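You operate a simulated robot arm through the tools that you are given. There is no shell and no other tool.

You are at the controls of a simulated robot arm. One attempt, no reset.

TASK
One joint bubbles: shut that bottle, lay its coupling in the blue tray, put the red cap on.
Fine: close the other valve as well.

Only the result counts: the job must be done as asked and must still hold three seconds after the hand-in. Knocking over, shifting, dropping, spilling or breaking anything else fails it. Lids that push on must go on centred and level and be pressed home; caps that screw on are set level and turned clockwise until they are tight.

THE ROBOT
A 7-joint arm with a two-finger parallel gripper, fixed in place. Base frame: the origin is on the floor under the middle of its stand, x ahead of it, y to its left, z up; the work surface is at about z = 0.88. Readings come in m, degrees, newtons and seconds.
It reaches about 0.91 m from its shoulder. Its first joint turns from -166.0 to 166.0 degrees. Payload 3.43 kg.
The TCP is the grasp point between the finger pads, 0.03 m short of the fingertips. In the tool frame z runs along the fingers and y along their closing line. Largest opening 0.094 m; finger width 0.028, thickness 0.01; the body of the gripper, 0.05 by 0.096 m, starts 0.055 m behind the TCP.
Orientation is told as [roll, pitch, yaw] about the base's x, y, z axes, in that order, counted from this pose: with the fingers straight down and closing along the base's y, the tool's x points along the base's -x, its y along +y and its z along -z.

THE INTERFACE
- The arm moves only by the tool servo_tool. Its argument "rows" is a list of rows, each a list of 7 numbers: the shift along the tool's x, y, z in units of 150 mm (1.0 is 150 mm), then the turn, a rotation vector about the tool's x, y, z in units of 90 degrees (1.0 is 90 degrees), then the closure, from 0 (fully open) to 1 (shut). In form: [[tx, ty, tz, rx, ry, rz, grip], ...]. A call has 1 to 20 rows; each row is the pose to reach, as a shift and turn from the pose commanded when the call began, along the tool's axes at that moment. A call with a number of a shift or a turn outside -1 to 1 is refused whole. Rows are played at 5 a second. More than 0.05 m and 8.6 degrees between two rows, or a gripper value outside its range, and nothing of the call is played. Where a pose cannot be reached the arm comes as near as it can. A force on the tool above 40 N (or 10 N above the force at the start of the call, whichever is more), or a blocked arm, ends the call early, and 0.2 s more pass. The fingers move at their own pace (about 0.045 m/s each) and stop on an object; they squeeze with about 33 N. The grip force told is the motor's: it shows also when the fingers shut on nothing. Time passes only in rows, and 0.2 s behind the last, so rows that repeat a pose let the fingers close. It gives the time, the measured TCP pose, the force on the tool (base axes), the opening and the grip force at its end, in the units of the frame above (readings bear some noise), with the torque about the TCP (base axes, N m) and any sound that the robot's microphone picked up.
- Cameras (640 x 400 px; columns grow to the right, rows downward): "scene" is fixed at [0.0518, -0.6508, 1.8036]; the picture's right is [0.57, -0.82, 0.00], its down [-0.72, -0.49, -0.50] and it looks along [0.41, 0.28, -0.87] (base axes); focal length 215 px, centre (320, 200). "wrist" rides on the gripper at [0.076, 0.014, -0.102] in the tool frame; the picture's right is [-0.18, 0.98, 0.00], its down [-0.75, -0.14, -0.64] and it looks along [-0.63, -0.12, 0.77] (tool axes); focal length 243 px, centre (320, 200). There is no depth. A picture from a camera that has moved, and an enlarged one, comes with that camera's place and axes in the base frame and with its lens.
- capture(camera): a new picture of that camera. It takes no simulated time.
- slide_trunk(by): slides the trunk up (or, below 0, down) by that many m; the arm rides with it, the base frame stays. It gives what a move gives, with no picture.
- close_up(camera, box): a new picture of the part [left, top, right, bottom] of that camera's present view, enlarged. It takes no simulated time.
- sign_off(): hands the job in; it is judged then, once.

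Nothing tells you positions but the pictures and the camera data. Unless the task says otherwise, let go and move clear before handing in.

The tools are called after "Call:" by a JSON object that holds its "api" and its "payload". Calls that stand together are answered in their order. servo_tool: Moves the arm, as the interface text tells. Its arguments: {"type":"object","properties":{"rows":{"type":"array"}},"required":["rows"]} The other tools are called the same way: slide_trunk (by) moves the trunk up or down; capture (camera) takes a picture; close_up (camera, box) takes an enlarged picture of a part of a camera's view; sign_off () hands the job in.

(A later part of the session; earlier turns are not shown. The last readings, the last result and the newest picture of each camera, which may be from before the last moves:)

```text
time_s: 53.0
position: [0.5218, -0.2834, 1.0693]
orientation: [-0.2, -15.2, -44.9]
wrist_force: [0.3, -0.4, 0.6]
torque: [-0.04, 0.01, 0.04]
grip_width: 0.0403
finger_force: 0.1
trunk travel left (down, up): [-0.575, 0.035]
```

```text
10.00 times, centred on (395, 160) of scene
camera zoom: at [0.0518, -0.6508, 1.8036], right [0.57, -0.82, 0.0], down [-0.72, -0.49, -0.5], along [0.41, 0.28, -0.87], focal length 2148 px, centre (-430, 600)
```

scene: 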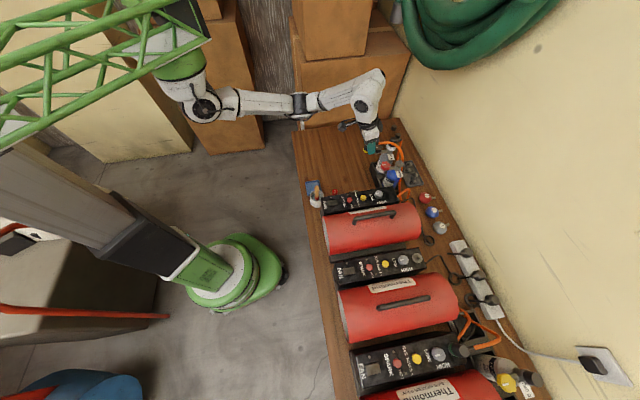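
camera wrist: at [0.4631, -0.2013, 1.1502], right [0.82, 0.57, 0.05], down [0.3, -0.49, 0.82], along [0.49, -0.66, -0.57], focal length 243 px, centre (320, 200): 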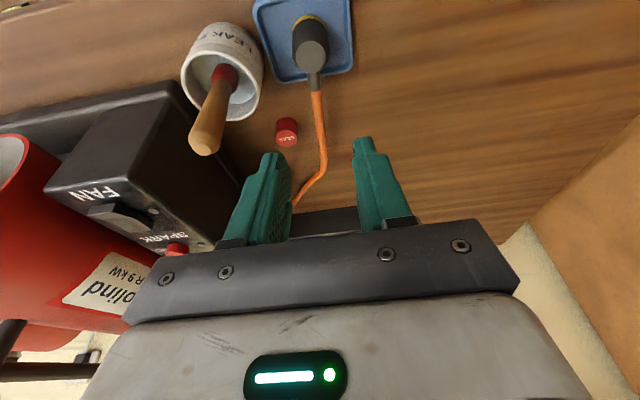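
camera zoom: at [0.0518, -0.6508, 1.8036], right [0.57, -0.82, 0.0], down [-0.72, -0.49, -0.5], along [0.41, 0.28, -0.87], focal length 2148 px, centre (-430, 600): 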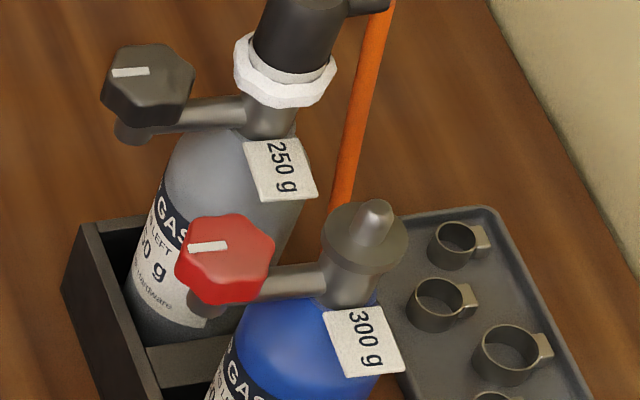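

The cap is about 29 mm across at (0.558, -0.3945), its top near z = 0.906. I'll approach it at yaw -90° with the same 15° tilt, which stays clear of the brush, the panel and the hose.

Call:
{"api": "servo_tool", "payload": {"rows": [[-0.1115, -0.0588, 0.0298, 0.0216, 0.003, 0.0805, 0.45], [-0.223, -0.1177, 0.0597, 0.0431, 0.003, 0.161, 0.45], [-0.3345, -0.1765, 0.0895, 0.0647, 0.003, 0.2415, 0.45], [-0.446, -0.2353, 0.1193, 0.0863, 0.003, 0.322, 0.45], [-0.5575, -0.2942, 0.1492, 0.1078, 0.003, 0.4025, 0.45], [-0.669, -0.353, 0.179, 0.1294, 0.003, 0.483, 0.45], [-0.669, -0.353, 0.179, 0.1294, 0.003, 0.483, 0.45]]}}

Call:
{"api": "capture", "payload": {"camera": "wrist"}}

Call:
{"api": "close_up", "payload": {"camera": "scene", "box": [290, 150, 370, 220]}}

```text
time_s: 54.6
position: [0.5592, -0.3929, 1.0687]
orientation: [0.0, -15.0, -90.1]
wrist_force: [-1.0, -1.3, 0.7]
torque: [-0.01, 0.0, -0.01]
grip_width: 0.0519
finger_force: 0.0
trunk travel left (down, up): [-0.575, 0.035]
```

```text
taken
camera wrist: at [0.5741, -0.2925, 1.1499], right [0.98, -0.18, 0.05], down [-0.14, -0.56, 0.82], along [-0.12, -0.81, -0.58], focal length 243 px, centre (320, 200)
```

wrist: 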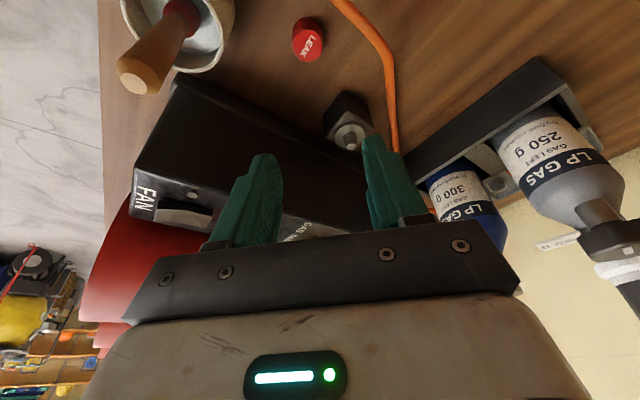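

```text
5.71 times, centred on (330, 185) of scene
camera zoom: at [0.0518, -0.6508, 1.8036], right [0.57, -0.82, 0.0], down [-0.72, -0.49, -0.5], along [0.41, 0.28, -0.87], focal length 1228 px, centre (263, 286)
```

zoom: 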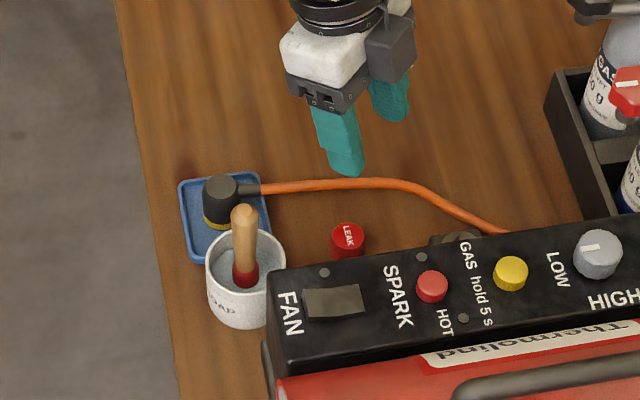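

Call:
{"api": "close_up", "payload": {"camera": "wrist", "box": [250, 0, 400, 120]}}

Call:
{"api": "close_up", "payload": {"camera": "wrist", "box": [100, 0, 400, 240]}}

```text
3.33 times, centred on (325, 60) of wrist
camera zoom: at [0.5741, -0.2925, 1.1499], right [0.98, -0.18, 0.05], down [-0.14, -0.56, 0.82], along [-0.12, -0.81, -0.58], focal length 809 px, centre (303, 667)
```

zoom: 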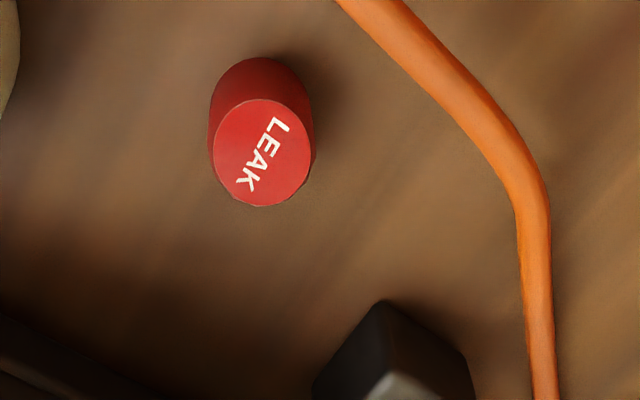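

```text
1.67 times, centred on (250, 120) of wrist
camera zoom: at [0.5741, -0.2925, 1.1499], right [0.98, -0.18, 0.05], down [-0.14, -0.56, 0.82], along [-0.12, -0.81, -0.58], focal length 404 px, centre (437, 333)
```

zoom: 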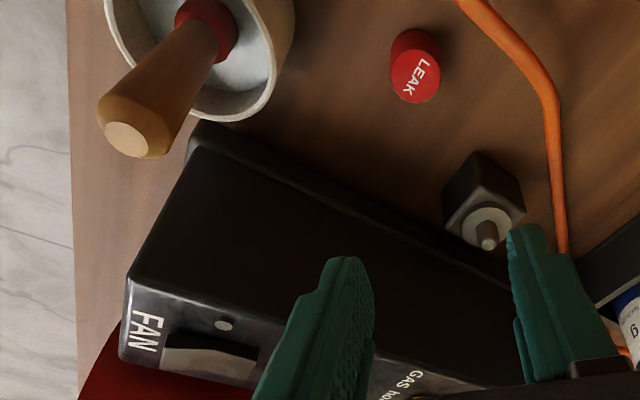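

The cap centre is at about (0.558, -0.393). I'll descend most of the way, then check.

Call:
{"api": "servo_tool", "payload": {"rows": [[0.055, 0, 0.15, 0, 0, 0, 0.45], [0.11, 0, 0.3, 0, 0, 0, 0.45], [0.16, 0, 0.45, 0, 0, 0, 0.45], [0.21, 0, 0.6, 0, 0, 0, 0.45], [0.2587, 0, 0.759, 0, 0, 0, 0.45], [0.2587, 0, 0.759, 0, 0, 0, 0.45]]}}

Call:
{"api": "capture", "payload": {"camera": "wrist"}}

Call:
{"api": "close_up", "payload": {"camera": "scene", "box": [300, 160, 360, 210]}}

```text
time_s: 56.0
position: [0.559, -0.3858, 0.9494]
orientation: [0.1, -15.1, -90.0]
wrist_force: [-0.1, -0.1, 0.0]
torque: [-0.02, -0.01, 0.02]
grip_width: 0.0517
finger_force: 0.0
trunk travel left (down, up): [-0.575, 0.035]
```

```text
taken
camera wrist: at [0.5741, -0.285, 1.0293], right [0.98, -0.18, 0.05], down [-0.14, -0.56, 0.82], along [-0.12, -0.81, -0.58], focal length 243 px, centre (320, 200)
```

wrist: 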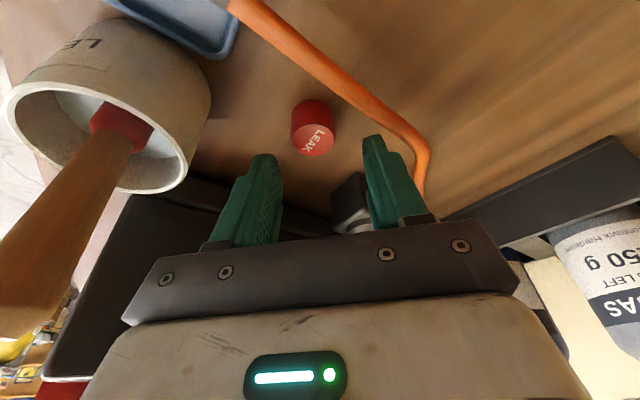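

```text
8.00 times, centred on (330, 185) of scene
camera zoom: at [0.0518, -0.6508, 1.8036], right [0.57, -0.82, 0.0], down [-0.72, -0.49, -0.5], along [0.41, 0.28, -0.87], focal length 1719 px, centre (240, 320)
```

zoom: 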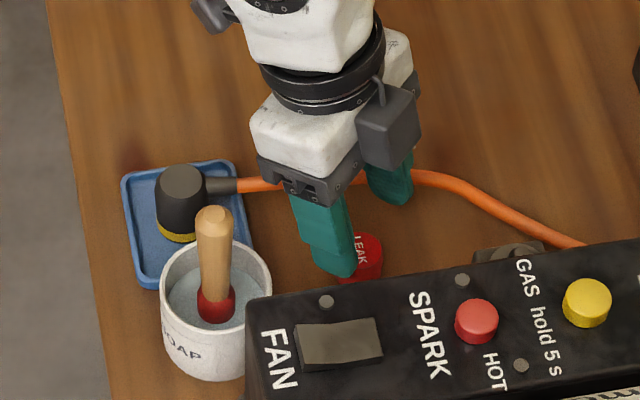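

The cap is centred between the fingers. I'll go down the last 33 mm slowly and watch the force.

Call:
{"api": "servo_tool", "payload": {"rows": [[0.0138, 0, 0.0515, 0, 0, 0, 0.45], [0.0276, 0, 0.103, 0, 0, 0, 0.45], [0.0414, 0, 0.1546, 0, 0, 0, 0.45], [0.0518, 0, 0.1932, 0, 0, 0, 0.45], [0.0552, 0, 0.2061, 0, 0, 0, 0.45], [0.0552, 0, 0.2061, 0, 0, 0, 0.45]]}}

Call:
{"api": "close_up", "payload": {"camera": "wrist", "box": [200, 60, 440, 240]}}

Call:
{"api": "close_up", "payload": {"camera": "scene", "box": [300, 160, 360, 210]}}

```text
time_s: 57.4
position: [0.5586, -0.3858, 0.9169]
orientation: [0.1, -15.0, -89.9]
wrist_force: [-0.4, 0.0, -0.3]
torque: [-0.02, 0.0, 0.0]
grip_width: 0.0516
finger_force: 0.0
trunk travel left (down, up): [-0.575, 0.035]
```

```text
2.22 times, centred on (320, 150) of wrist
camera zoom: at [0.5733, -0.2845, 0.9982], right [0.98, -0.18, 0.05], down [-0.14, -0.56, 0.82], along [-0.12, -0.81, -0.58], focal length 539 px, centre (320, 311)
```

zoom: 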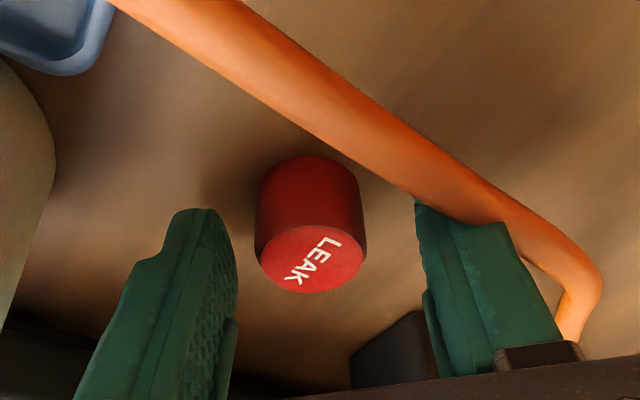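

```text
8.00 times, centred on (330, 185) of scene
camera zoom: at [0.0518, -0.6508, 1.8036], right [0.57, -0.82, 0.0], down [-0.72, -0.49, -0.5], along [0.41, 0.28, -0.87], focal length 1719 px, centre (240, 320)
```

zoom: 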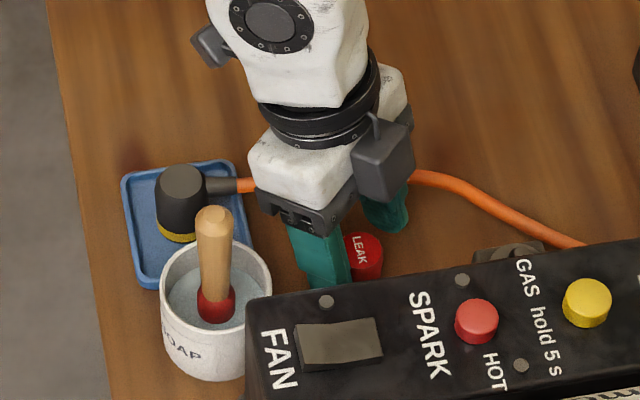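

The cap sits about 3 mm left of centre, so I'll shift by that and then close on it.

Call:
{"api": "servo_tool", "payload": {"rows": [[0, -0.018, 0, 0, 0, 0, 0.45], [0, -0.018, 0, 0, 0, 0, 0.55], [0, -0.018, 0, 0, 0, 0, 0.65], [0, -0.018, 0, 0, 0, 0, 0.65]]}}

Call:
{"api": "close_up", "payload": {"camera": "wrist", "box": [200, 60, 440, 240]}}

```text
time_s: 58.4
position: [0.5548, -0.3866, 0.918]
orientation: [0.1, -15.0, -90.0]
wrist_force: [-0.2, 0.7, -0.3]
torque: [0.0, -0.02, 0.03]
grip_width: 0.0328
finger_force: 0.1
trunk travel left (down, up): [-0.575, 0.035]
```

```text
2.22 times, centred on (320, 150) of wrist
camera zoom: at [0.5709, -0.2848, 0.9983], right [0.98, -0.18, 0.05], down [-0.14, -0.56, 0.82], along [-0.12, -0.81, -0.58], focal length 539 px, centre (320, 311)
```

zoom: 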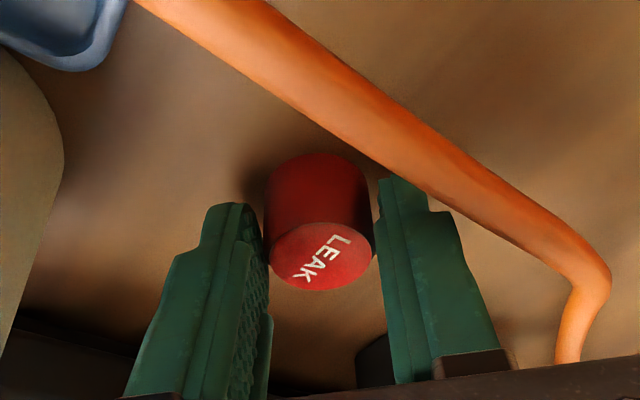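

Well centred. I'll close fully.

Call:
{"api": "servo_tool", "payload": {"rows": [[0, 0, 0, 0, 0, 0, 0.8], [0, 0, 0, 0, 0, 0, 1], [0, 0, 0, 0, 0, 0, 1], [0, 0, 0, 0, 0, 0, 1]]}}

Call:
{"api": "servo_tool", "payload": {"rows": [[-0.0173, 0, -0.0644, 0, 0, 0, 1], [-0.0518, 0, -0.1932, 0, 0, 0, 1], [-0.1035, 0, -0.3864, 0, 0, 0, 1], [-0.155, 0, -0.58, 0, 0, 0, 1], [-0.207, 0, -0.773, 0, 0, 0, 1], [-0.26, 0, -0.966, 0, 0, 0, 1]]}}

Call:
{"api": "capture", "payload": {"camera": "wrist"}}

Call:
{"api": "close_up", "payload": {"camera": "wrist", "box": [200, 60, 440, 240]}}

Call:
{"api": "close_up", "payload": {"camera": "scene", "box": [280, 130, 430, 240]}}

```text
time_s: 59.4
position: [0.5557, -0.3866, 0.9173]
orientation: [0.0, -15.0, -90.0]
wrist_force: [0.2, 0.5, -0.3]
torque: [0.03, 0.0, -0.02]
grip_width: 0.0279
finger_force: 32.8
trunk travel left (down, up): [-0.575, 0.035]
```

```text
time_s: 60.8
position: [0.5572, -0.3865, 1.0675]
orientation: [0.0, -15.0, -89.9]
wrist_force: [0.8, -0.5, 0.1]
torque: [0.0, 0.03, 0.02]
grip_width: 0.028
finger_force: 33.0
trunk travel left (down, up): [-0.575, 0.035]
```

```text
taken
camera wrist: at [0.5721, -0.2854, 1.1481], right [0.98, -0.18, 0.05], down [-0.14, -0.56, 0.82], along [-0.12, -0.81, -0.58], focal length 243 px, centre (320, 200)
```

wrist: 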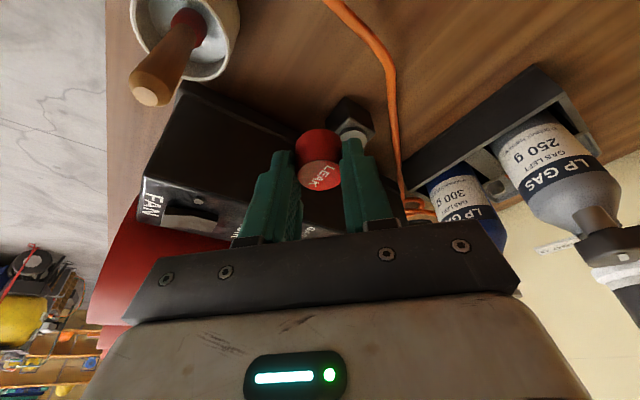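

```text
2.22 times, centred on (320, 150) of wrist
camera zoom: at [0.5721, -0.2854, 1.1481], right [0.98, -0.18, 0.05], down [-0.14, -0.56, 0.82], along [-0.12, -0.81, -0.58], focal length 539 px, centre (320, 311)
```

zoom: 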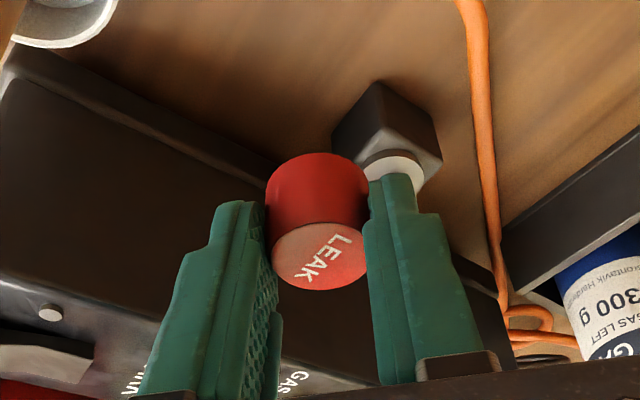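

```text
3.64 times, centred on (355, 185) of scene
camera zoom: at [0.0518, -0.6508, 1.8036], right [0.57, -0.82, 0.0], down [-0.72, -0.49, -0.5], along [0.41, 0.28, -0.87], focal length 781 px, centre (193, 254)
```

zoom: 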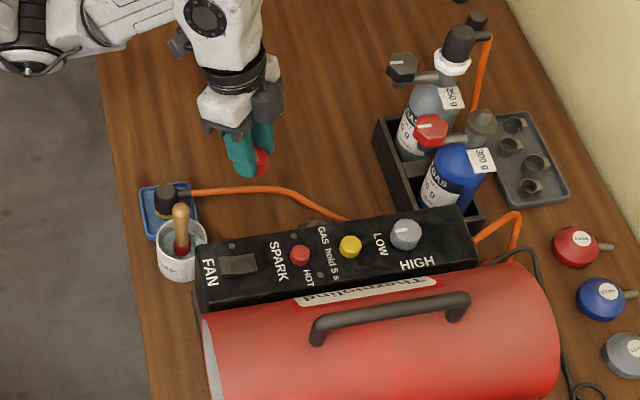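

The cap is gripped level and lifted clear. I'll raise it and travel halfway to the blue bottle while turning back to yaw -45°.

Call:
{"api": "servo_tool", "payload": {"rows": [[-0.056, 0, -0.209, 0, 0, 0, 1], [-0.112, 0, -0.4185, 0, 0, 0, 1], [-0.168, 0, -0.628, 0, 0, 0, 1], [-0.224, 0, -0.837, 0, 0, 0, 1], [-0.3345, 0.0912, -0.8073, -0.0216, 0, -0.0805, 1], [-0.445, 0.1824, -0.7776, -0.0431, 0, -0.161, 1], [-0.5555, 0.2736, -0.7479, -0.0647, 0, -0.2415, 1], [-0.666, 0.3648, -0.7182, -0.0863, 0, -0.322, 1], [-0.7765, 0.456, -0.6885, -0.1078, 0, -0.4025, 1], [-0.887, 0.547, -0.659, -0.1294, 0, -0.483, 1], [-0.887, 0.547, -0.659, -0.1294, 0, -0.483, 1]]}}

Call:
{"api": "capture", "payload": {"camera": "wrist"}}

Call:
{"api": "close_up", "payload": {"camera": "wrist", "box": [280, 100, 440, 230]}}

Call:
{"api": "close_up", "payload": {"camera": "scene", "box": [340, 120, 430, 190]}}

```text
time_s: 63.2
position: [0.6365, -0.4884, 1.1975]
orientation: [0.0, -15.0, -44.8]
wrist_force: [-0.2, 0.2, -0.2]
torque: [0.02, 0.01, -0.02]
grip_width: 0.0279
finger_force: 33.1
trunk travel left (down, up): [-0.575, 0.035]
```

```text
taken
camera wrist: at [0.5775, -0.4072, 1.2782], right [0.82, 0.57, 0.05], down [0.3, -0.5, 0.82], along [0.49, -0.65, -0.58], focal length 243 px, centre (320, 200)
```

wrist: 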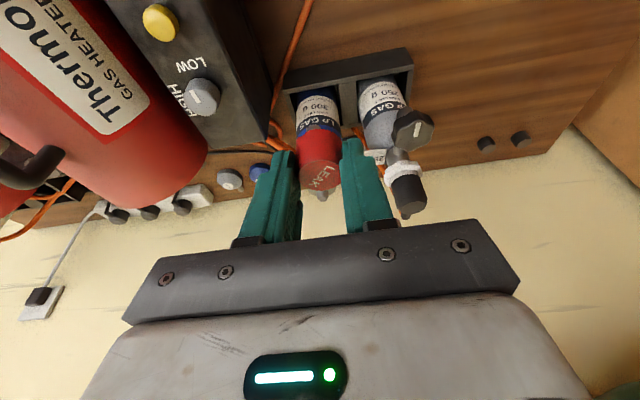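

```text
3.08 times, centred on (360, 165) of wrist
camera zoom: at [0.5775, -0.4072, 1.2782], right [0.82, 0.57, 0.05], down [0.3, -0.5, 0.82], along [0.49, -0.65, -0.58], focal length 746 px, centre (197, 308)
```

zoom: 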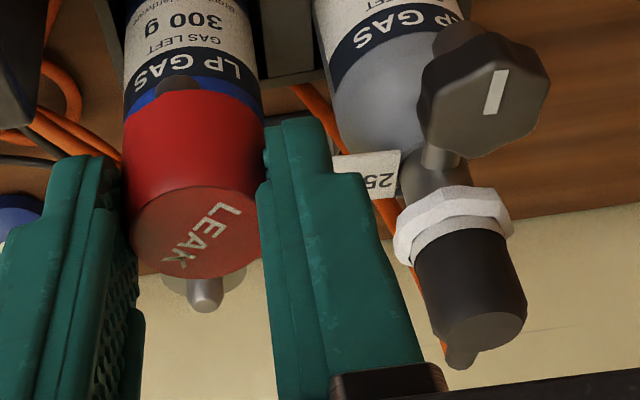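

```text
5.71 times, centred on (385, 155) of scene
camera zoom: at [0.0518, -0.6508, 1.8036], right [0.57, -0.82, 0.0], down [-0.72, -0.49, -0.5], along [0.41, 0.28, -0.87], focal length 1228 px, centre (-51, 457)
```

zoom: 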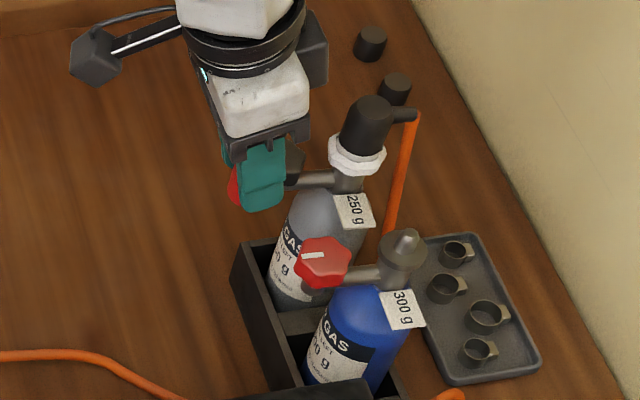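

I'll take a closer look at the bare spigot to fix its position and shape.

Call:
{"api": "close_up", "payload": {"camera": "scene", "box": [388, 155, 412, 175]}}

Call:
{"api": "close_up", "payload": {"camera": "scene", "box": [350, 135, 380, 165]}}

```text
16.00 times, centred on (400, 165) of scene
camera zoom: at [0.0518, -0.6508, 1.8036], right [0.57, -0.82, 0.0], down [-0.72, -0.49, -0.5], along [0.41, 0.28, -0.87], focal length 3437 px, centre (-960, 760)
```

zoom: 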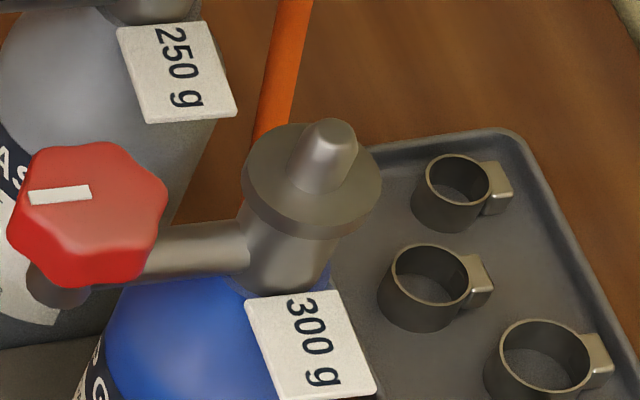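

```text
13.33 times, centred on (365, 150) of scene
camera zoom: at [0.0518, -0.6508, 1.8036], right [0.57, -0.82, 0.0], down [-0.72, -0.49, -0.5], along [0.41, 0.28, -0.87], focal length 2864 px, centre (-280, 867)
```

zoom: 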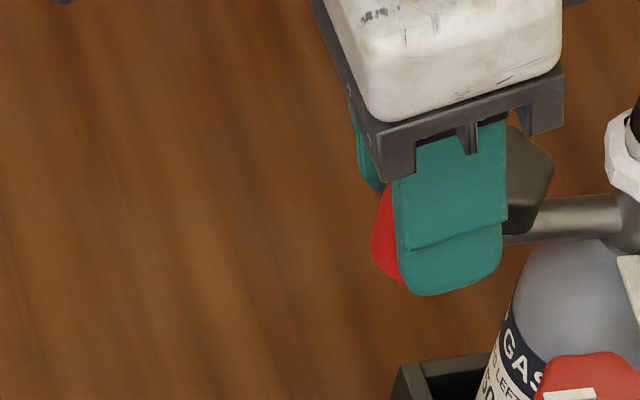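

The spigot is a tapered pin on a collar at about (0.723, -0.596), pin top near 1.108 and collar top near 1.092. There are no visible threads, so the cap should push on. I'll hover the cap about 2 cm above the pin and check alignment.

Call:
{"api": "servo_tool", "payload": {"rows": [[-0.168, -0.02, 0.045, 0, 0, 0, 1], [-0.336, -0.04, 0.09, 0, 0, 0, 1], [-0.505, -0.06, 0.135, 0, 0, 0, 1], [-0.673, -0.08, 0.18, 0, 0, 0, 1], [-0.841, -0.0995, 0.225, 0, 0, 0, 1], [-0.817, -0.0995, 0.315, 0, 0, 0, 1], [-0.793, -0.0995, 0.406, 0, 0, 0, 1], [-0.793, -0.0995, 0.406, 0, 0, 0, 1]]}}

Call:
{"api": "capture", "payload": {"camera": "wrist"}}

Call:
{"api": "close_up", "payload": {"camera": "wrist", "box": [250, 90, 400, 220]}}

Call:
{"api": "close_up", "payload": {"camera": "scene", "box": [380, 140, 420, 175]}}

```text
time_s: 65.0
position: [0.7173, -0.5918, 1.1693]
orientation: [0.1, -15.0, -44.9]
wrist_force: [-0.7, -0.4, 1.2]
torque: [-0.04, 0.0, 0.02]
grip_width: 0.0279
finger_force: 32.8
trunk travel left (down, up): [-0.575, 0.035]
```

```text
taken
camera wrist: at [0.6591, -0.5102, 1.2501], right [0.82, 0.57, 0.05], down [0.3, -0.5, 0.82], along [0.49, -0.66, -0.58], focal length 243 px, centre (320, 200)
```

wrist: 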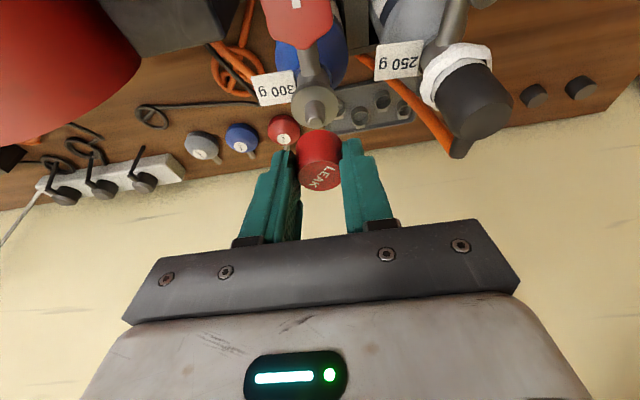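

```text
3.08 times, centred on (325, 155) of wrist
camera zoom: at [0.6591, -0.5102, 1.2501], right [0.82, 0.57, 0.05], down [0.3, -0.5, 0.82], along [0.49, -0.66, -0.58], focal length 746 px, centre (305, 338)
```

zoom: 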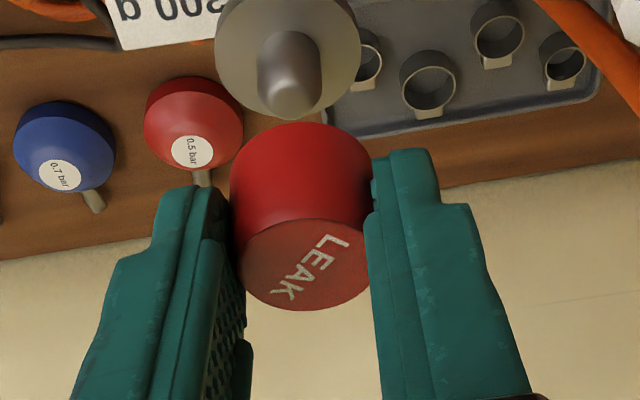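

```text
11.43 times, centred on (400, 158) of scene
camera zoom: at [0.0518, -0.6508, 1.8036], right [0.57, -0.82, 0.0], down [-0.72, -0.49, -0.5], along [0.41, 0.28, -0.87], focal length 2455 px, centre (-594, 686)
```

zoom: 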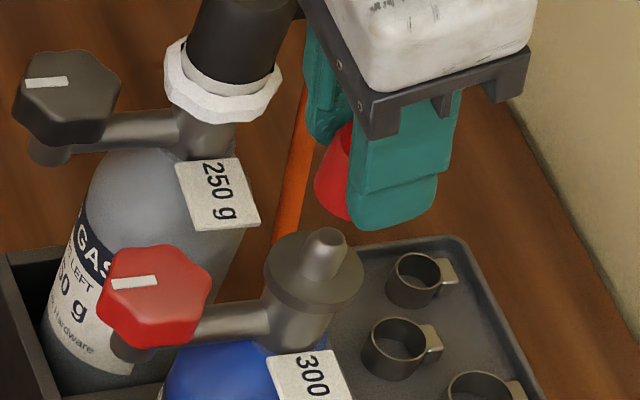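

The pin lines up with the cap axis in the wrist view. I'll zoom the scene camera to check the other direction.

Call:
{"api": "close_up", "payload": {"camera": "scene", "box": [394, 148, 410, 166]}}

Call:
{"api": "close_up", "payload": {"camera": "wrist", "box": [280, 75, 360, 195]}}

```text
16.00 times, centred on (402, 157) of scene
camera zoom: at [0.0518, -0.6508, 1.8036], right [0.57, -0.82, 0.0], down [-0.72, -0.49, -0.5], along [0.41, 0.28, -0.87], focal length 3437 px, centre (-992, 888)
```

zoom: 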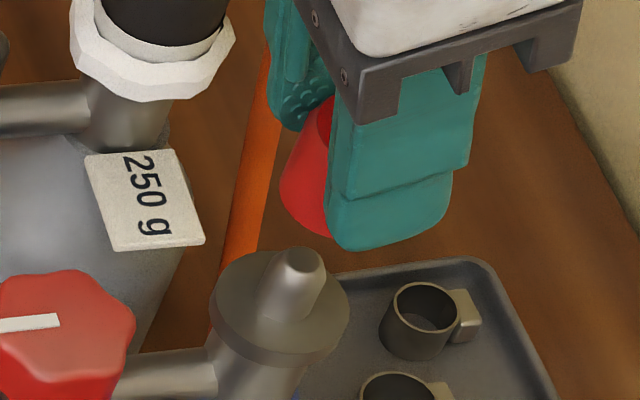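

```text
3.33 times, centred on (320, 135) of wrist
camera zoom: at [0.6591, -0.5102, 1.2501], right [0.82, 0.57, 0.05], down [0.3, -0.5, 0.82], along [0.49, -0.66, -0.58], focal length 809 px, centre (320, 417)
```

zoom: 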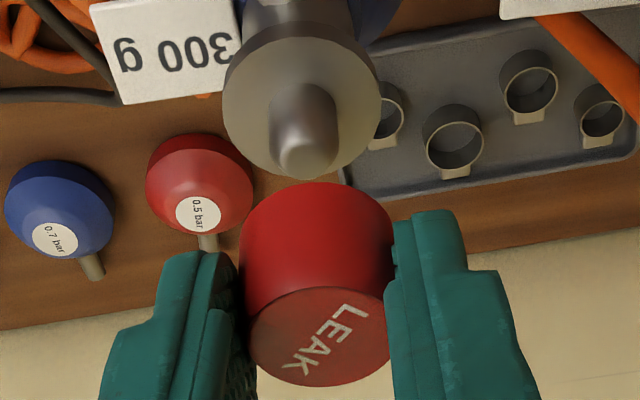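

Both views agree to within about 2 mm. I'll apply a 1.5 mm correction and lower the cap to just above the pin tip.

Call:
{"api": "servo_tool", "payload": {"rows": [[0.01, -0.003, -0.0025, 0, 0, 0, 1], [0.022, -0.003, 0.045, 0, 0, 0, 1], [0.035, -0.003, 0.092, 0, 0, 0, 1], [0.048, -0.003, 0.139, 0, 0, 0, 1], [0.048, -0.003, 0.139, 0, 0, 0, 1]]}}

Call:
{"api": "close_up", "payload": {"camera": "wrist", "box": [280, 75, 360, 195]}}

Call:
{"api": "close_up", "payload": {"camera": "scene", "box": [394, 148, 410, 166]}}

```text
time_s: 66.2
position: [0.7176, -0.5923, 1.1476]
orientation: [0.0, -15.0, -45.0]
wrist_force: [-0.5, 0.0, -0.5]
torque: [-0.01, 0.02, -0.03]
grip_width: 0.0275
finger_force: 33.1
trunk travel left (down, up): [-0.575, 0.035]
```

```text
3.33 times, centred on (320, 135) of wrist
camera zoom: at [0.6583, -0.5103, 1.2285], right [0.82, 0.57, 0.05], down [0.3, -0.5, 0.82], along [0.49, -0.66, -0.58], focal length 809 px, centre (320, 417)
```

zoom: 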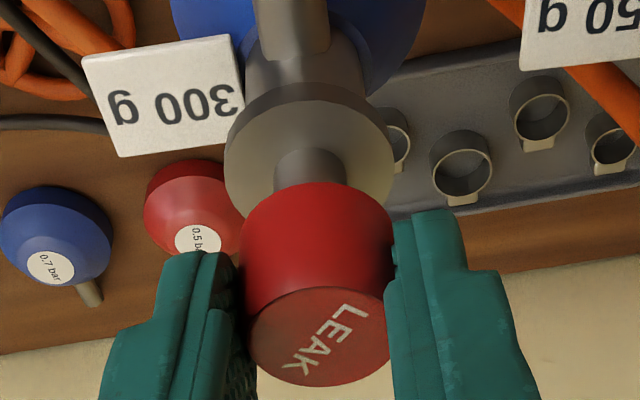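

```text
16.00 times, centred on (402, 157) of scene
camera zoom: at [0.0518, -0.6508, 1.8036], right [0.57, -0.82, 0.0], down [-0.72, -0.49, -0.5], along [0.41, 0.28, -0.87], focal length 3437 px, centre (-992, 888)
```

zoom: 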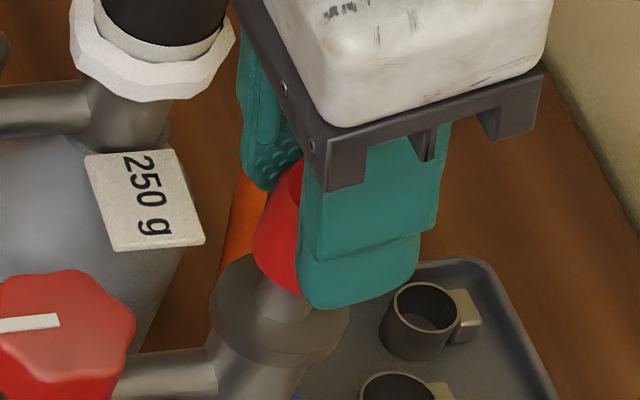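

Alignment is within 1 mm in both views. I'll lower the cap over the pin in small steps while watching the force.

Call:
{"api": "servo_tool", "payload": {"rows": [[0.0052, 0, 0.0193, 0, 0, 0, 1], [0.0104, 0, 0.0386, 0, 0, 0, 1], [0.0138, 0, 0.0515, 0, 0, 0, 1], [0.0138, 0, 0.0515, 0, 0, 0, 1]]}}

Call:
{"api": "close_up", "payload": {"camera": "wrist", "box": [280, 75, 360, 195]}}

```text
time_s: 67.2
position: [0.7192, -0.5925, 1.1391]
orientation: [0.0, -15.0, -44.9]
wrist_force: [0.6, 0.4, -0.5]
torque: [0.03, 0.01, -0.02]
grip_width: 0.0279
finger_force: 32.6
trunk travel left (down, up): [-0.575, 0.035]
```

```text
3.33 times, centred on (320, 135) of wrist
camera zoom: at [0.6581, -0.5099, 1.2196], right [0.82, 0.57, 0.05], down [0.3, -0.5, 0.82], along [0.49, -0.66, -0.58], focal length 809 px, centre (320, 417)
```

zoom: 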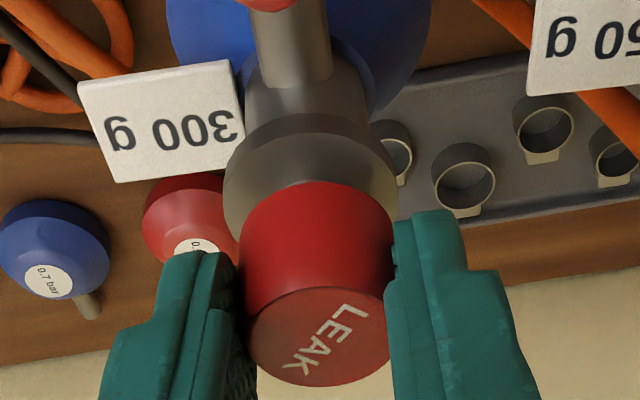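

No resistance so far, so the pin is inside the cap. I'll continue down in small steps.

Call:
{"api": "servo_tool", "payload": {"rows": [[0.0035, 0, 0.0129, 0, 0, 0, 1], [0.0069, 0, 0.0258, 0, 0, 0, 1], [0.0069, 0, 0.0258, 0, 0, 0, 1]]}}

Call:
{"api": "servo_tool", "payload": {"rows": [[0.0035, 0, 0.0129, 0, 0, 0, 1], [0.0052, 0, 0.0193, 0, 0, 0, 1], [0.0052, 0, 0.0193, 0, 0, 0, 1]]}}

Call:
{"api": "close_up", "payload": {"camera": "wrist", "box": [280, 75, 360, 195]}}

Call:
{"api": "close_up", "payload": {"camera": "scene", "box": [390, 148, 410, 170]}}

```text
time_s: 68.0
position: [0.7182, -0.5919, 1.136]
orientation: [0.0, -15.0, -45.1]
wrist_force: [0.1, 0.0, -0.8]
torque: [-0.01, -0.01, -0.03]
grip_width: 0.0278
finger_force: 33.0
trunk travel left (down, up): [-0.575, 0.035]
```

```text
time_s: 68.8
position: [0.717, -0.5906, 1.1325]
orientation: [0.1, -15.1, -45.0]
wrist_force: [-0.3, 0.1, -0.7]
torque: [0.02, 0.03, 0.01]
grip_width: 0.0278
finger_force: 33.2
trunk travel left (down, up): [-0.575, 0.035]
```

```text
3.33 times, centred on (320, 135) of wrist
camera zoom: at [0.6579, -0.5096, 1.2135], right [0.82, 0.57, 0.05], down [0.3, -0.5, 0.82], along [0.49, -0.66, -0.58], focal length 809 px, centre (320, 417)
```

zoom: 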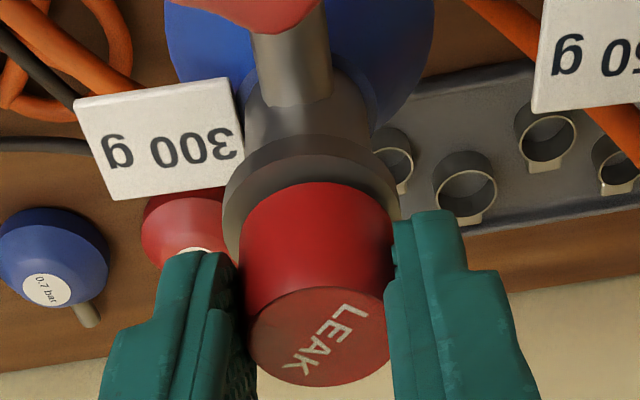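

```text
16.00 times, centred on (400, 159) of scene
camera zoom: at [0.0518, -0.6508, 1.8036], right [0.57, -0.82, 0.0], down [-0.72, -0.49, -0.5], along [0.41, 0.28, -0.87], focal length 3437 px, centre (-960, 856)
```

zoom: 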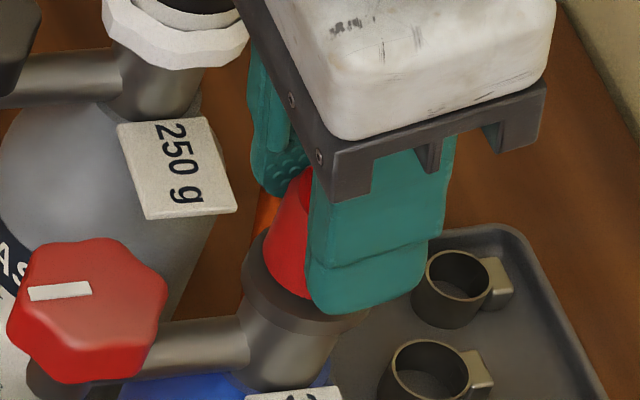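

Call:
{"api": "servo_tool", "payload": {"rows": [[0.0017, 0, 0.0064, 0, 0, 0, 1], [0.0035, 0, 0.0129, 0, 0, 0, 1], [0.0035, 0, 0.0129, 0, 0, 0, 1]]}}

Call:
{"api": "servo_tool", "payload": {"rows": [[0.0017, 0, 0.0064, 0, 0, 0, 1], [0.0026, 0, 0.0097, 0, 0, 0, 1], [0.0026, 0, 0.0097, 0, 0, 0, 1]]}}

Call:
{"api": "close_up", "payload": {"camera": "wrist", "box": [280, 75, 360, 195]}}

```text
time_s: 69.6
position: [0.7171, -0.592, 1.1301]
orientation: [0.0, -15.0, -45.0]
wrist_force: [-0.5, -0.8, -1.0]
torque: [0.0, 0.0, 0.03]
grip_width: 0.0279
finger_force: 32.9
trunk travel left (down, up): [-0.575, 0.035]
```

```text
time_s: 70.4
position: [0.7185, -0.5913, 1.1284]
orientation: [0.0, -15.0, -45.0]
wrist_force: [-0.5, -0.6, -0.1]
torque: [0.01, -0.03, 0.0]
grip_width: 0.0279
finger_force: 32.7
trunk travel left (down, up): [-0.575, 0.035]
```

```text
3.33 times, centred on (320, 135) of wrist
camera zoom: at [0.6582, -0.5096, 1.2097], right [0.82, 0.57, 0.05], down [0.3, -0.5, 0.82], along [0.49, -0.66, -0.58], focal length 809 px, centre (320, 417)
```

zoom: 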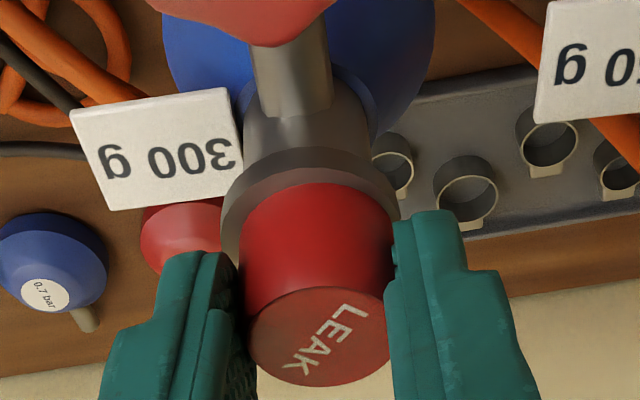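

Call:
{"api": "servo_tool", "payload": {"rows": [[0.0009, 0, 0.0032, 0, 0, 0, 1], [0.0017, 0, 0.0064, 0, 0, 0, 1], [0.0017, 0, 0.0064, 0, 0, 0, 1]]}}

Call:
{"api": "servo_tool", "payload": {"rows": [[0.0009, 0, 0.0032, 0, 0, 0, 1], [0.0017, 0, 0.0064, 0, 0, 0, 1], [0.0017, 0, 0.0064, 0, 0, 0, 1]]}}

Call:
{"api": "close_up", "payload": {"camera": "wrist", "box": [280, 75, 360, 195]}}

```text
time_s: 71.2
position: [0.7179, -0.5909, 1.1292]
orientation: [-0.1, -15.1, -45.0]
wrist_force: [0.5, 0.4, 8.5]
torque: [0.06, -0.03, -0.01]
grip_width: 0.028
finger_force: 33.1
trunk travel left (down, up): [-0.575, 0.035]
```

```text
time_s: 72.0
position: [0.718, -0.5912, 1.1286]
orientation: [-0.1, -15.3, -44.9]
wrist_force: [2.8, 3.0, 18.2]
torque: [0.07, -0.16, 0.0]
grip_width: 0.0276
finger_force: 33.4
trunk travel left (down, up): [-0.575, 0.035]
```

```text
3.33 times, centred on (320, 135) of wrist
camera zoom: at [0.6579, -0.5095, 1.2091], right [0.82, 0.57, 0.05], down [0.3, -0.49, 0.82], along [0.49, -0.66, -0.57], focal length 809 px, centre (320, 417)
```

zoom: 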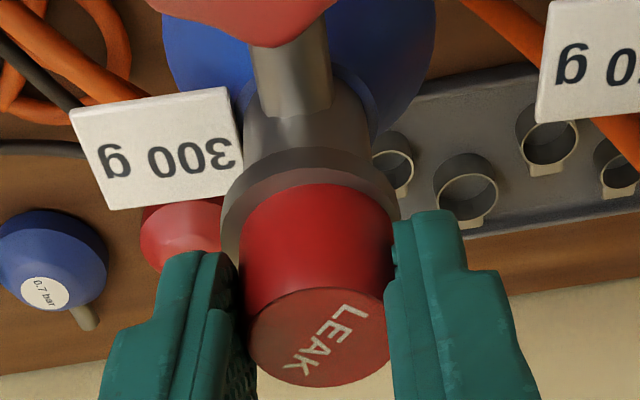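

Contact came at TCP z = 1.129, which puts the cap's rim on the collar. I'll press a bit harder to be sure it's home.

Call:
{"api": "servo_tool", "payload": {"rows": [[0.0009, 0, 0.0032, 0, 0, 0, 1], [0.0017, 0, 0.0064, 0, 0, 0, 1], [0.0017, 0, 0.0064, 0, 0, 0, 1]]}}

Call:
{"api": "close_up", "payload": {"camera": "wrist", "box": [280, 75, 360, 195]}}

Call:
{"api": "close_up", "payload": {"camera": "scene", "box": [390, 148, 410, 170]}}

```text
time_s: 72.8
position: [0.718, -0.5917, 1.129]
orientation: [0.0, -15.3, -44.9]
wrist_force: [1.1, 1.8, 30.0]
torque: [-0.01, -0.08, 0.01]
grip_width: 0.0277
finger_force: 33.0
trunk travel left (down, up): [-0.575, 0.035]
```

```text
3.33 times, centred on (320, 135) of wrist
camera zoom: at [0.658, -0.5094, 1.2089], right [0.82, 0.57, 0.05], down [0.3, -0.49, 0.82], along [0.49, -0.66, -0.57], focal length 809 px, centre (320, 417)
```

zoom: 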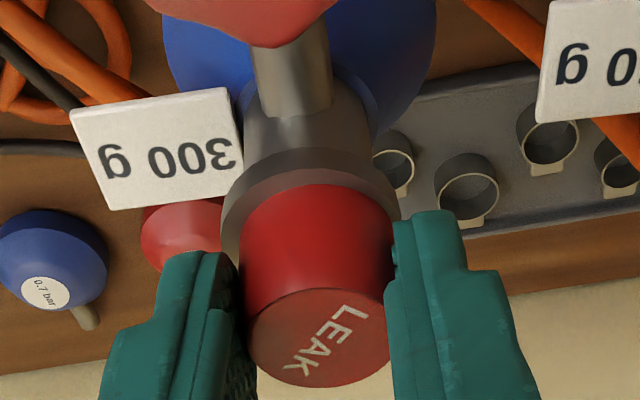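

```text
16.00 times, centred on (400, 159) of scene
camera zoom: at [0.0518, -0.6508, 1.8036], right [0.57, -0.82, 0.0], down [-0.72, -0.49, -0.5], along [0.41, 0.28, -0.87], focal length 3437 px, centre (-960, 856)
```

zoom: 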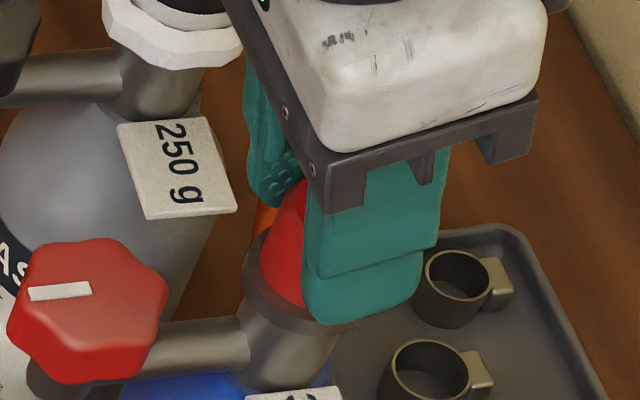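

The cap is hard against its stop at 30 N and sits level. As insurance in case it also screws, I'll ease the pressure and turn it clockwise a little, watching the torque.

Call:
{"api": "servo_tool", "payload": {"rows": [[-0.0017, 0, -0.0064, 0, 0, 0, 1], [-0.0026, 0, -0.0097, 0, 0, 0, 1], [-0.0026, 0, -0.0097, 0, 0, 0, 1]]}}

Call:
{"api": "servo_tool", "payload": {"rows": [[0, 0.0044, 0, 0.0201, 0, 0.0751, 1], [-0.001, 0.0089, 0.0003, 0.0402, 0, 0.1502, 1], [-0.0023, 0.0131, 0.0006, 0.0604, 0, 0.2254, 1], [-0.0041, 0.0172, 0.0011, 0.0805, 0, 0.3005, 1], [-0.0064, 0.021, 0.0017, 0.1006, 0, 0.3757, 1], [-0.0064, 0.021, 0.0017, 0.1006, 0, 0.3757, 1]]}}

Call:
{"api": "close_up", "payload": {"camera": "wrist", "box": [280, 75, 360, 195]}}

Call:
{"api": "close_up", "payload": {"camera": "scene", "box": [385, 145, 415, 175]}}

```text
time_s: 73.6
position: [0.7181, -0.5908, 1.1282]
orientation: [-0.2, -15.1, -45.0]
wrist_force: [1.9, -3.3, 20.7]
torque: [-0.27, -0.19, -0.01]
grip_width: 0.0278
finger_force: 33.3
trunk travel left (down, up): [-0.575, 0.035]
```

```text
time_s: 75.0
position: [0.7207, -0.5889, 1.1276]
orientation: [0.0, -15.1, -80.0]
wrist_force: [0.7, 0.2, 23.1]
torque: [-0.12, -0.01, -0.03]
grip_width: 0.028
finger_force: 33.1
trunk travel left (down, up): [-0.575, 0.035]
```

```text
3.33 times, centred on (320, 135) of wrist
camera zoom: at [0.7177, -0.4872, 1.2088], right [1.0, -0.01, 0.05], down [-0.04, -0.58, 0.82], along [0.02, -0.82, -0.58], focal length 809 px, centre (320, 417)
```

zoom: 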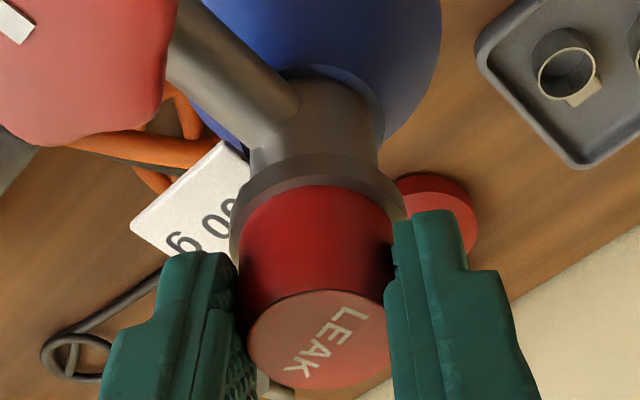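

```text
13.33 times, centred on (400, 160) of scene
camera zoom: at [0.0518, -0.6508, 1.8036], right [0.57, -0.82, 0.0], down [-0.72, -0.49, -0.5], along [0.41, 0.28, -0.87], focal length 2864 px, centre (-747, 733)
```

zoom: 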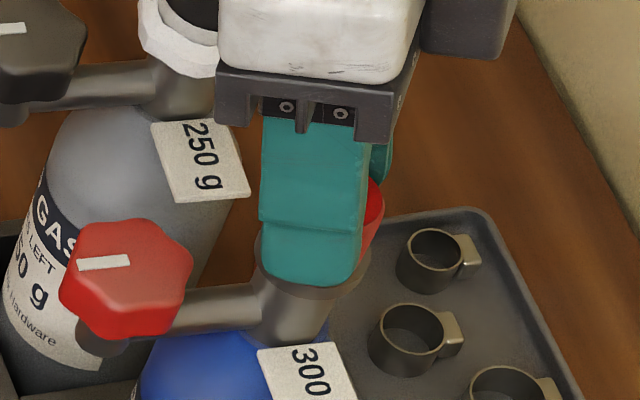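

It turns freely with no torque or sinking, so the cap is a plain push-on and is already home. I'll relieve the pressure, open and lift away.

Call:
{"api": "servo_tool", "payload": {"rows": [[-0.0017, 0, -0.0064, 0, 0, 0, 1], [-0.0035, 0, -0.0129, 0, 0, 0, 1], [-0.0035, 0, -0.0129, 0, 0, 0, 1]]}}

Call:
{"api": "servo_tool", "payload": {"rows": [[0, 0, 0, 0, 0, 0, 0.68], [0, 0, 0, 0, 0, 0, 0.6], [0, 0, 0, 0, 0, 0, 0.55], [0, 0, 0, 0, 0, 0, 0.55]]}}

Call:
{"api": "close_up", "payload": {"camera": "wrist", "box": [280, 75, 360, 195]}}

```text
time_s: 75.8
position: [0.7197, -0.5891, 1.1281]
orientation: [0.0, -14.9, -80.0]
wrist_force: [-0.8, -1.4, 7.1]
torque: [-0.15, 0.01, -0.02]
grip_width: 0.0276
finger_force: 32.6
trunk travel left (down, up): [-0.575, 0.035]
```

```text
time_s: 76.8
position: [0.7212, -0.5898, 1.1295]
orientation: [0.0, -15.0, -79.9]
wrist_force: [-0.5, -1.0, 0.5]
torque: [0.0, 0.01, 0.04]
grip_width: 0.0422
finger_force: 0.0
trunk travel left (down, up): [-0.575, 0.035]
```

```text
3.33 times, centred on (320, 135) of wrist
camera zoom: at [0.7183, -0.4876, 1.2102], right [1.0, 0.0, 0.05], down [-0.04, -0.58, 0.82], along [0.02, -0.82, -0.58], focal length 809 px, centre (320, 417)
```

zoom: 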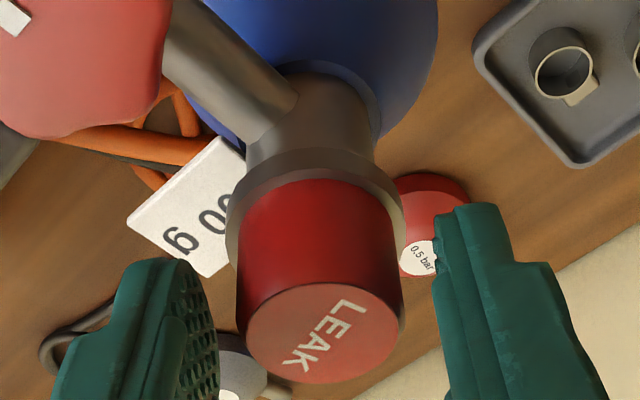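

Released, and the cap stays level on the collar. I'll lift the gripper straight up and inspect.

Call:
{"api": "servo_tool", "payload": {"rows": [[-0.017, 0, -0.064, 0, 0, 0, 0.55], [-0.052, 0, -0.193, 0, 0, 0, 0.55], [-0.103, 0, -0.386, 0, 0, 0, 0.55], [-0.155, 0, -0.58, 0, 0, 0, 0.55]]}}

Call:
{"api": "capture", "payload": {"camera": "wrist"}}

Call:
{"api": "close_up", "payload": {"camera": "scene", "box": [385, 145, 415, 175]}}

Call:
{"api": "close_up", "payload": {"camera": "scene", "box": [290, 120, 450, 230]}}

```text
time_s: 77.8
position: [0.7198, -0.5883, 1.2191]
orientation: [0.1, -15.0, -80.0]
wrist_force: [-0.3, -0.1, -0.4]
torque: [0.0, 0.02, -0.01]
grip_width: 0.0421
finger_force: 0.0
trunk travel left (down, up): [-0.575, 0.035]
```

```text
taken
camera wrist: at [0.7178, -0.4866, 1.3004], right [1.0, -0.01, 0.05], down [-0.04, -0.58, 0.82], along [0.02, -0.82, -0.58], focal length 243 px, centre (320, 200)
```

wrist: 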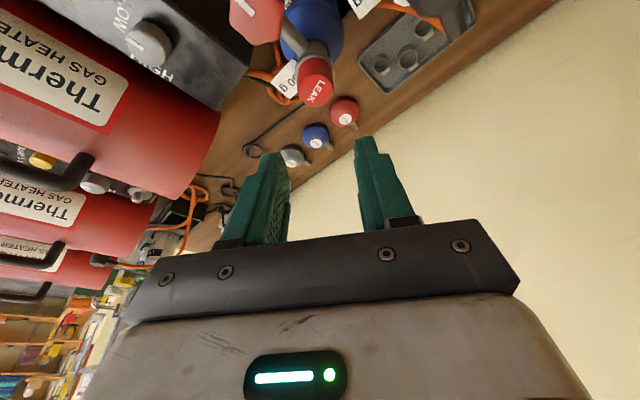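

```text
13.33 times, centred on (400, 160) of scene
camera zoom: at [0.0518, -0.6508, 1.8036], right [0.57, -0.82, 0.0], down [-0.72, -0.49, -0.5], along [0.41, 0.28, -0.87], focal length 2864 px, centre (-747, 733)
```

zoom: 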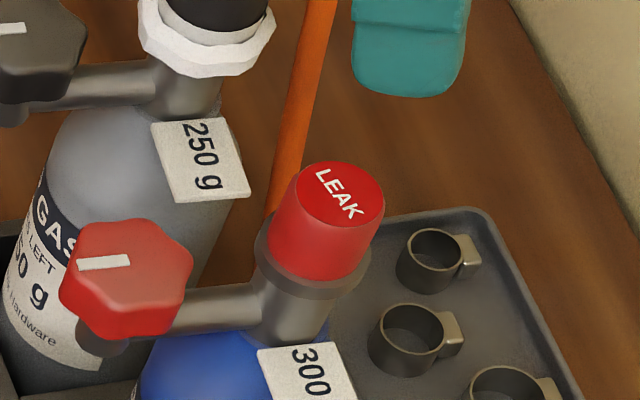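

```text
3.64 times, centred on (370, 175) of scene
camera zoom: at [0.0518, -0.6508, 1.8036], right [0.57, -0.82, 0.0], down [-0.72, -0.49, -0.5], along [0.41, 0.28, -0.87], focal length 781 px, centre (138, 291)
```

zoom: 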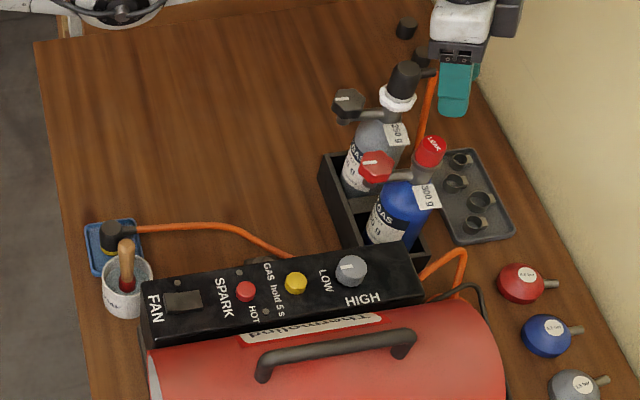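

The cap looks seated. I'll zoom in closely to check centring and level.

Call:
{"api": "close_up", "payload": {"camera": "scene", "box": [393, 153, 409, 168]}}

Call:
{"api": "close_up", "payload": {"camera": "wrist", "box": [280, 20, 360, 110]}}

Call:
{"api": "close_up", "payload": {"camera": "scene", "box": [300, 170, 340, 205]}}

```text
16.00 times, centred on (401, 160) of scene
camera zoom: at [0.0518, -0.6508, 1.8036], right [0.57, -0.82, 0.0], down [-0.72, -0.49, -0.5], along [0.41, 0.28, -0.87], focal length 3437 px, centre (-976, 832)
```

zoom: 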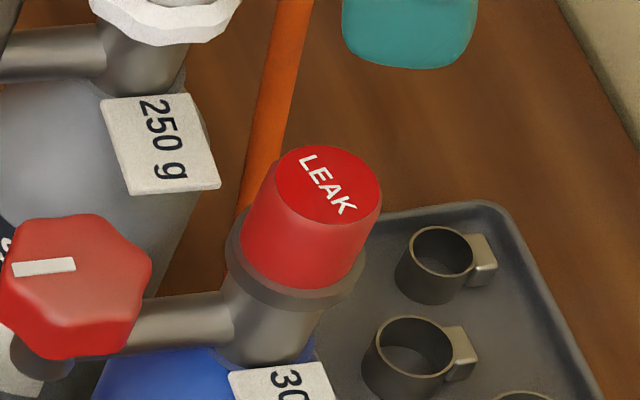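

```text
4.44 times, centred on (320, 65) of wrist
camera zoom: at [0.7178, -0.4866, 1.3004], right [1.0, -0.01, 0.05], down [-0.04, -0.58, 0.82], along [0.02, -0.82, -0.58], focal length 1078 px, centre (320, 800)
```

zoom: 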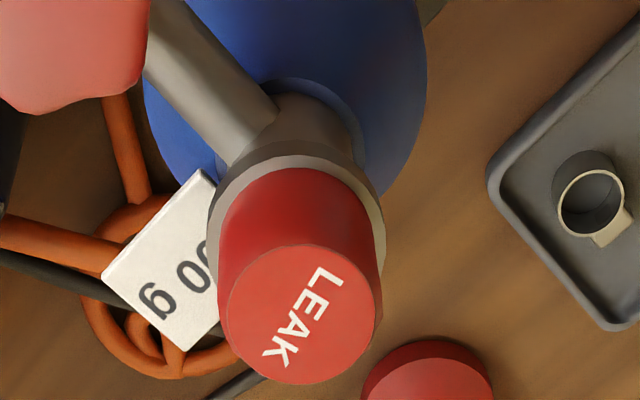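

```text
11.43 times, centred on (320, 188) of scene
camera zoom: at [0.0518, -0.6508, 1.8036], right [0.57, -0.82, 0.0], down [-0.72, -0.49, -0.5], along [0.41, 0.28, -0.87], focal length 2455 px, centre (320, 343)
```

zoom: 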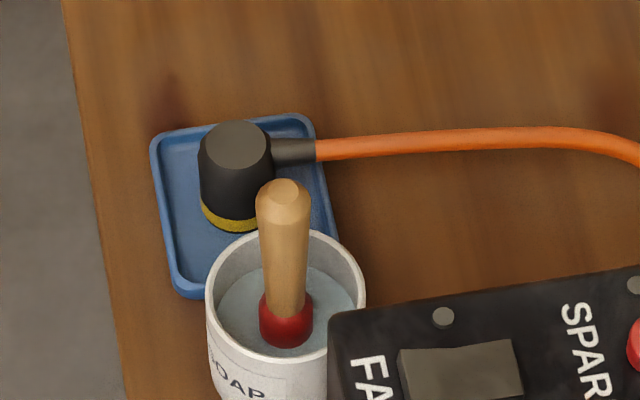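

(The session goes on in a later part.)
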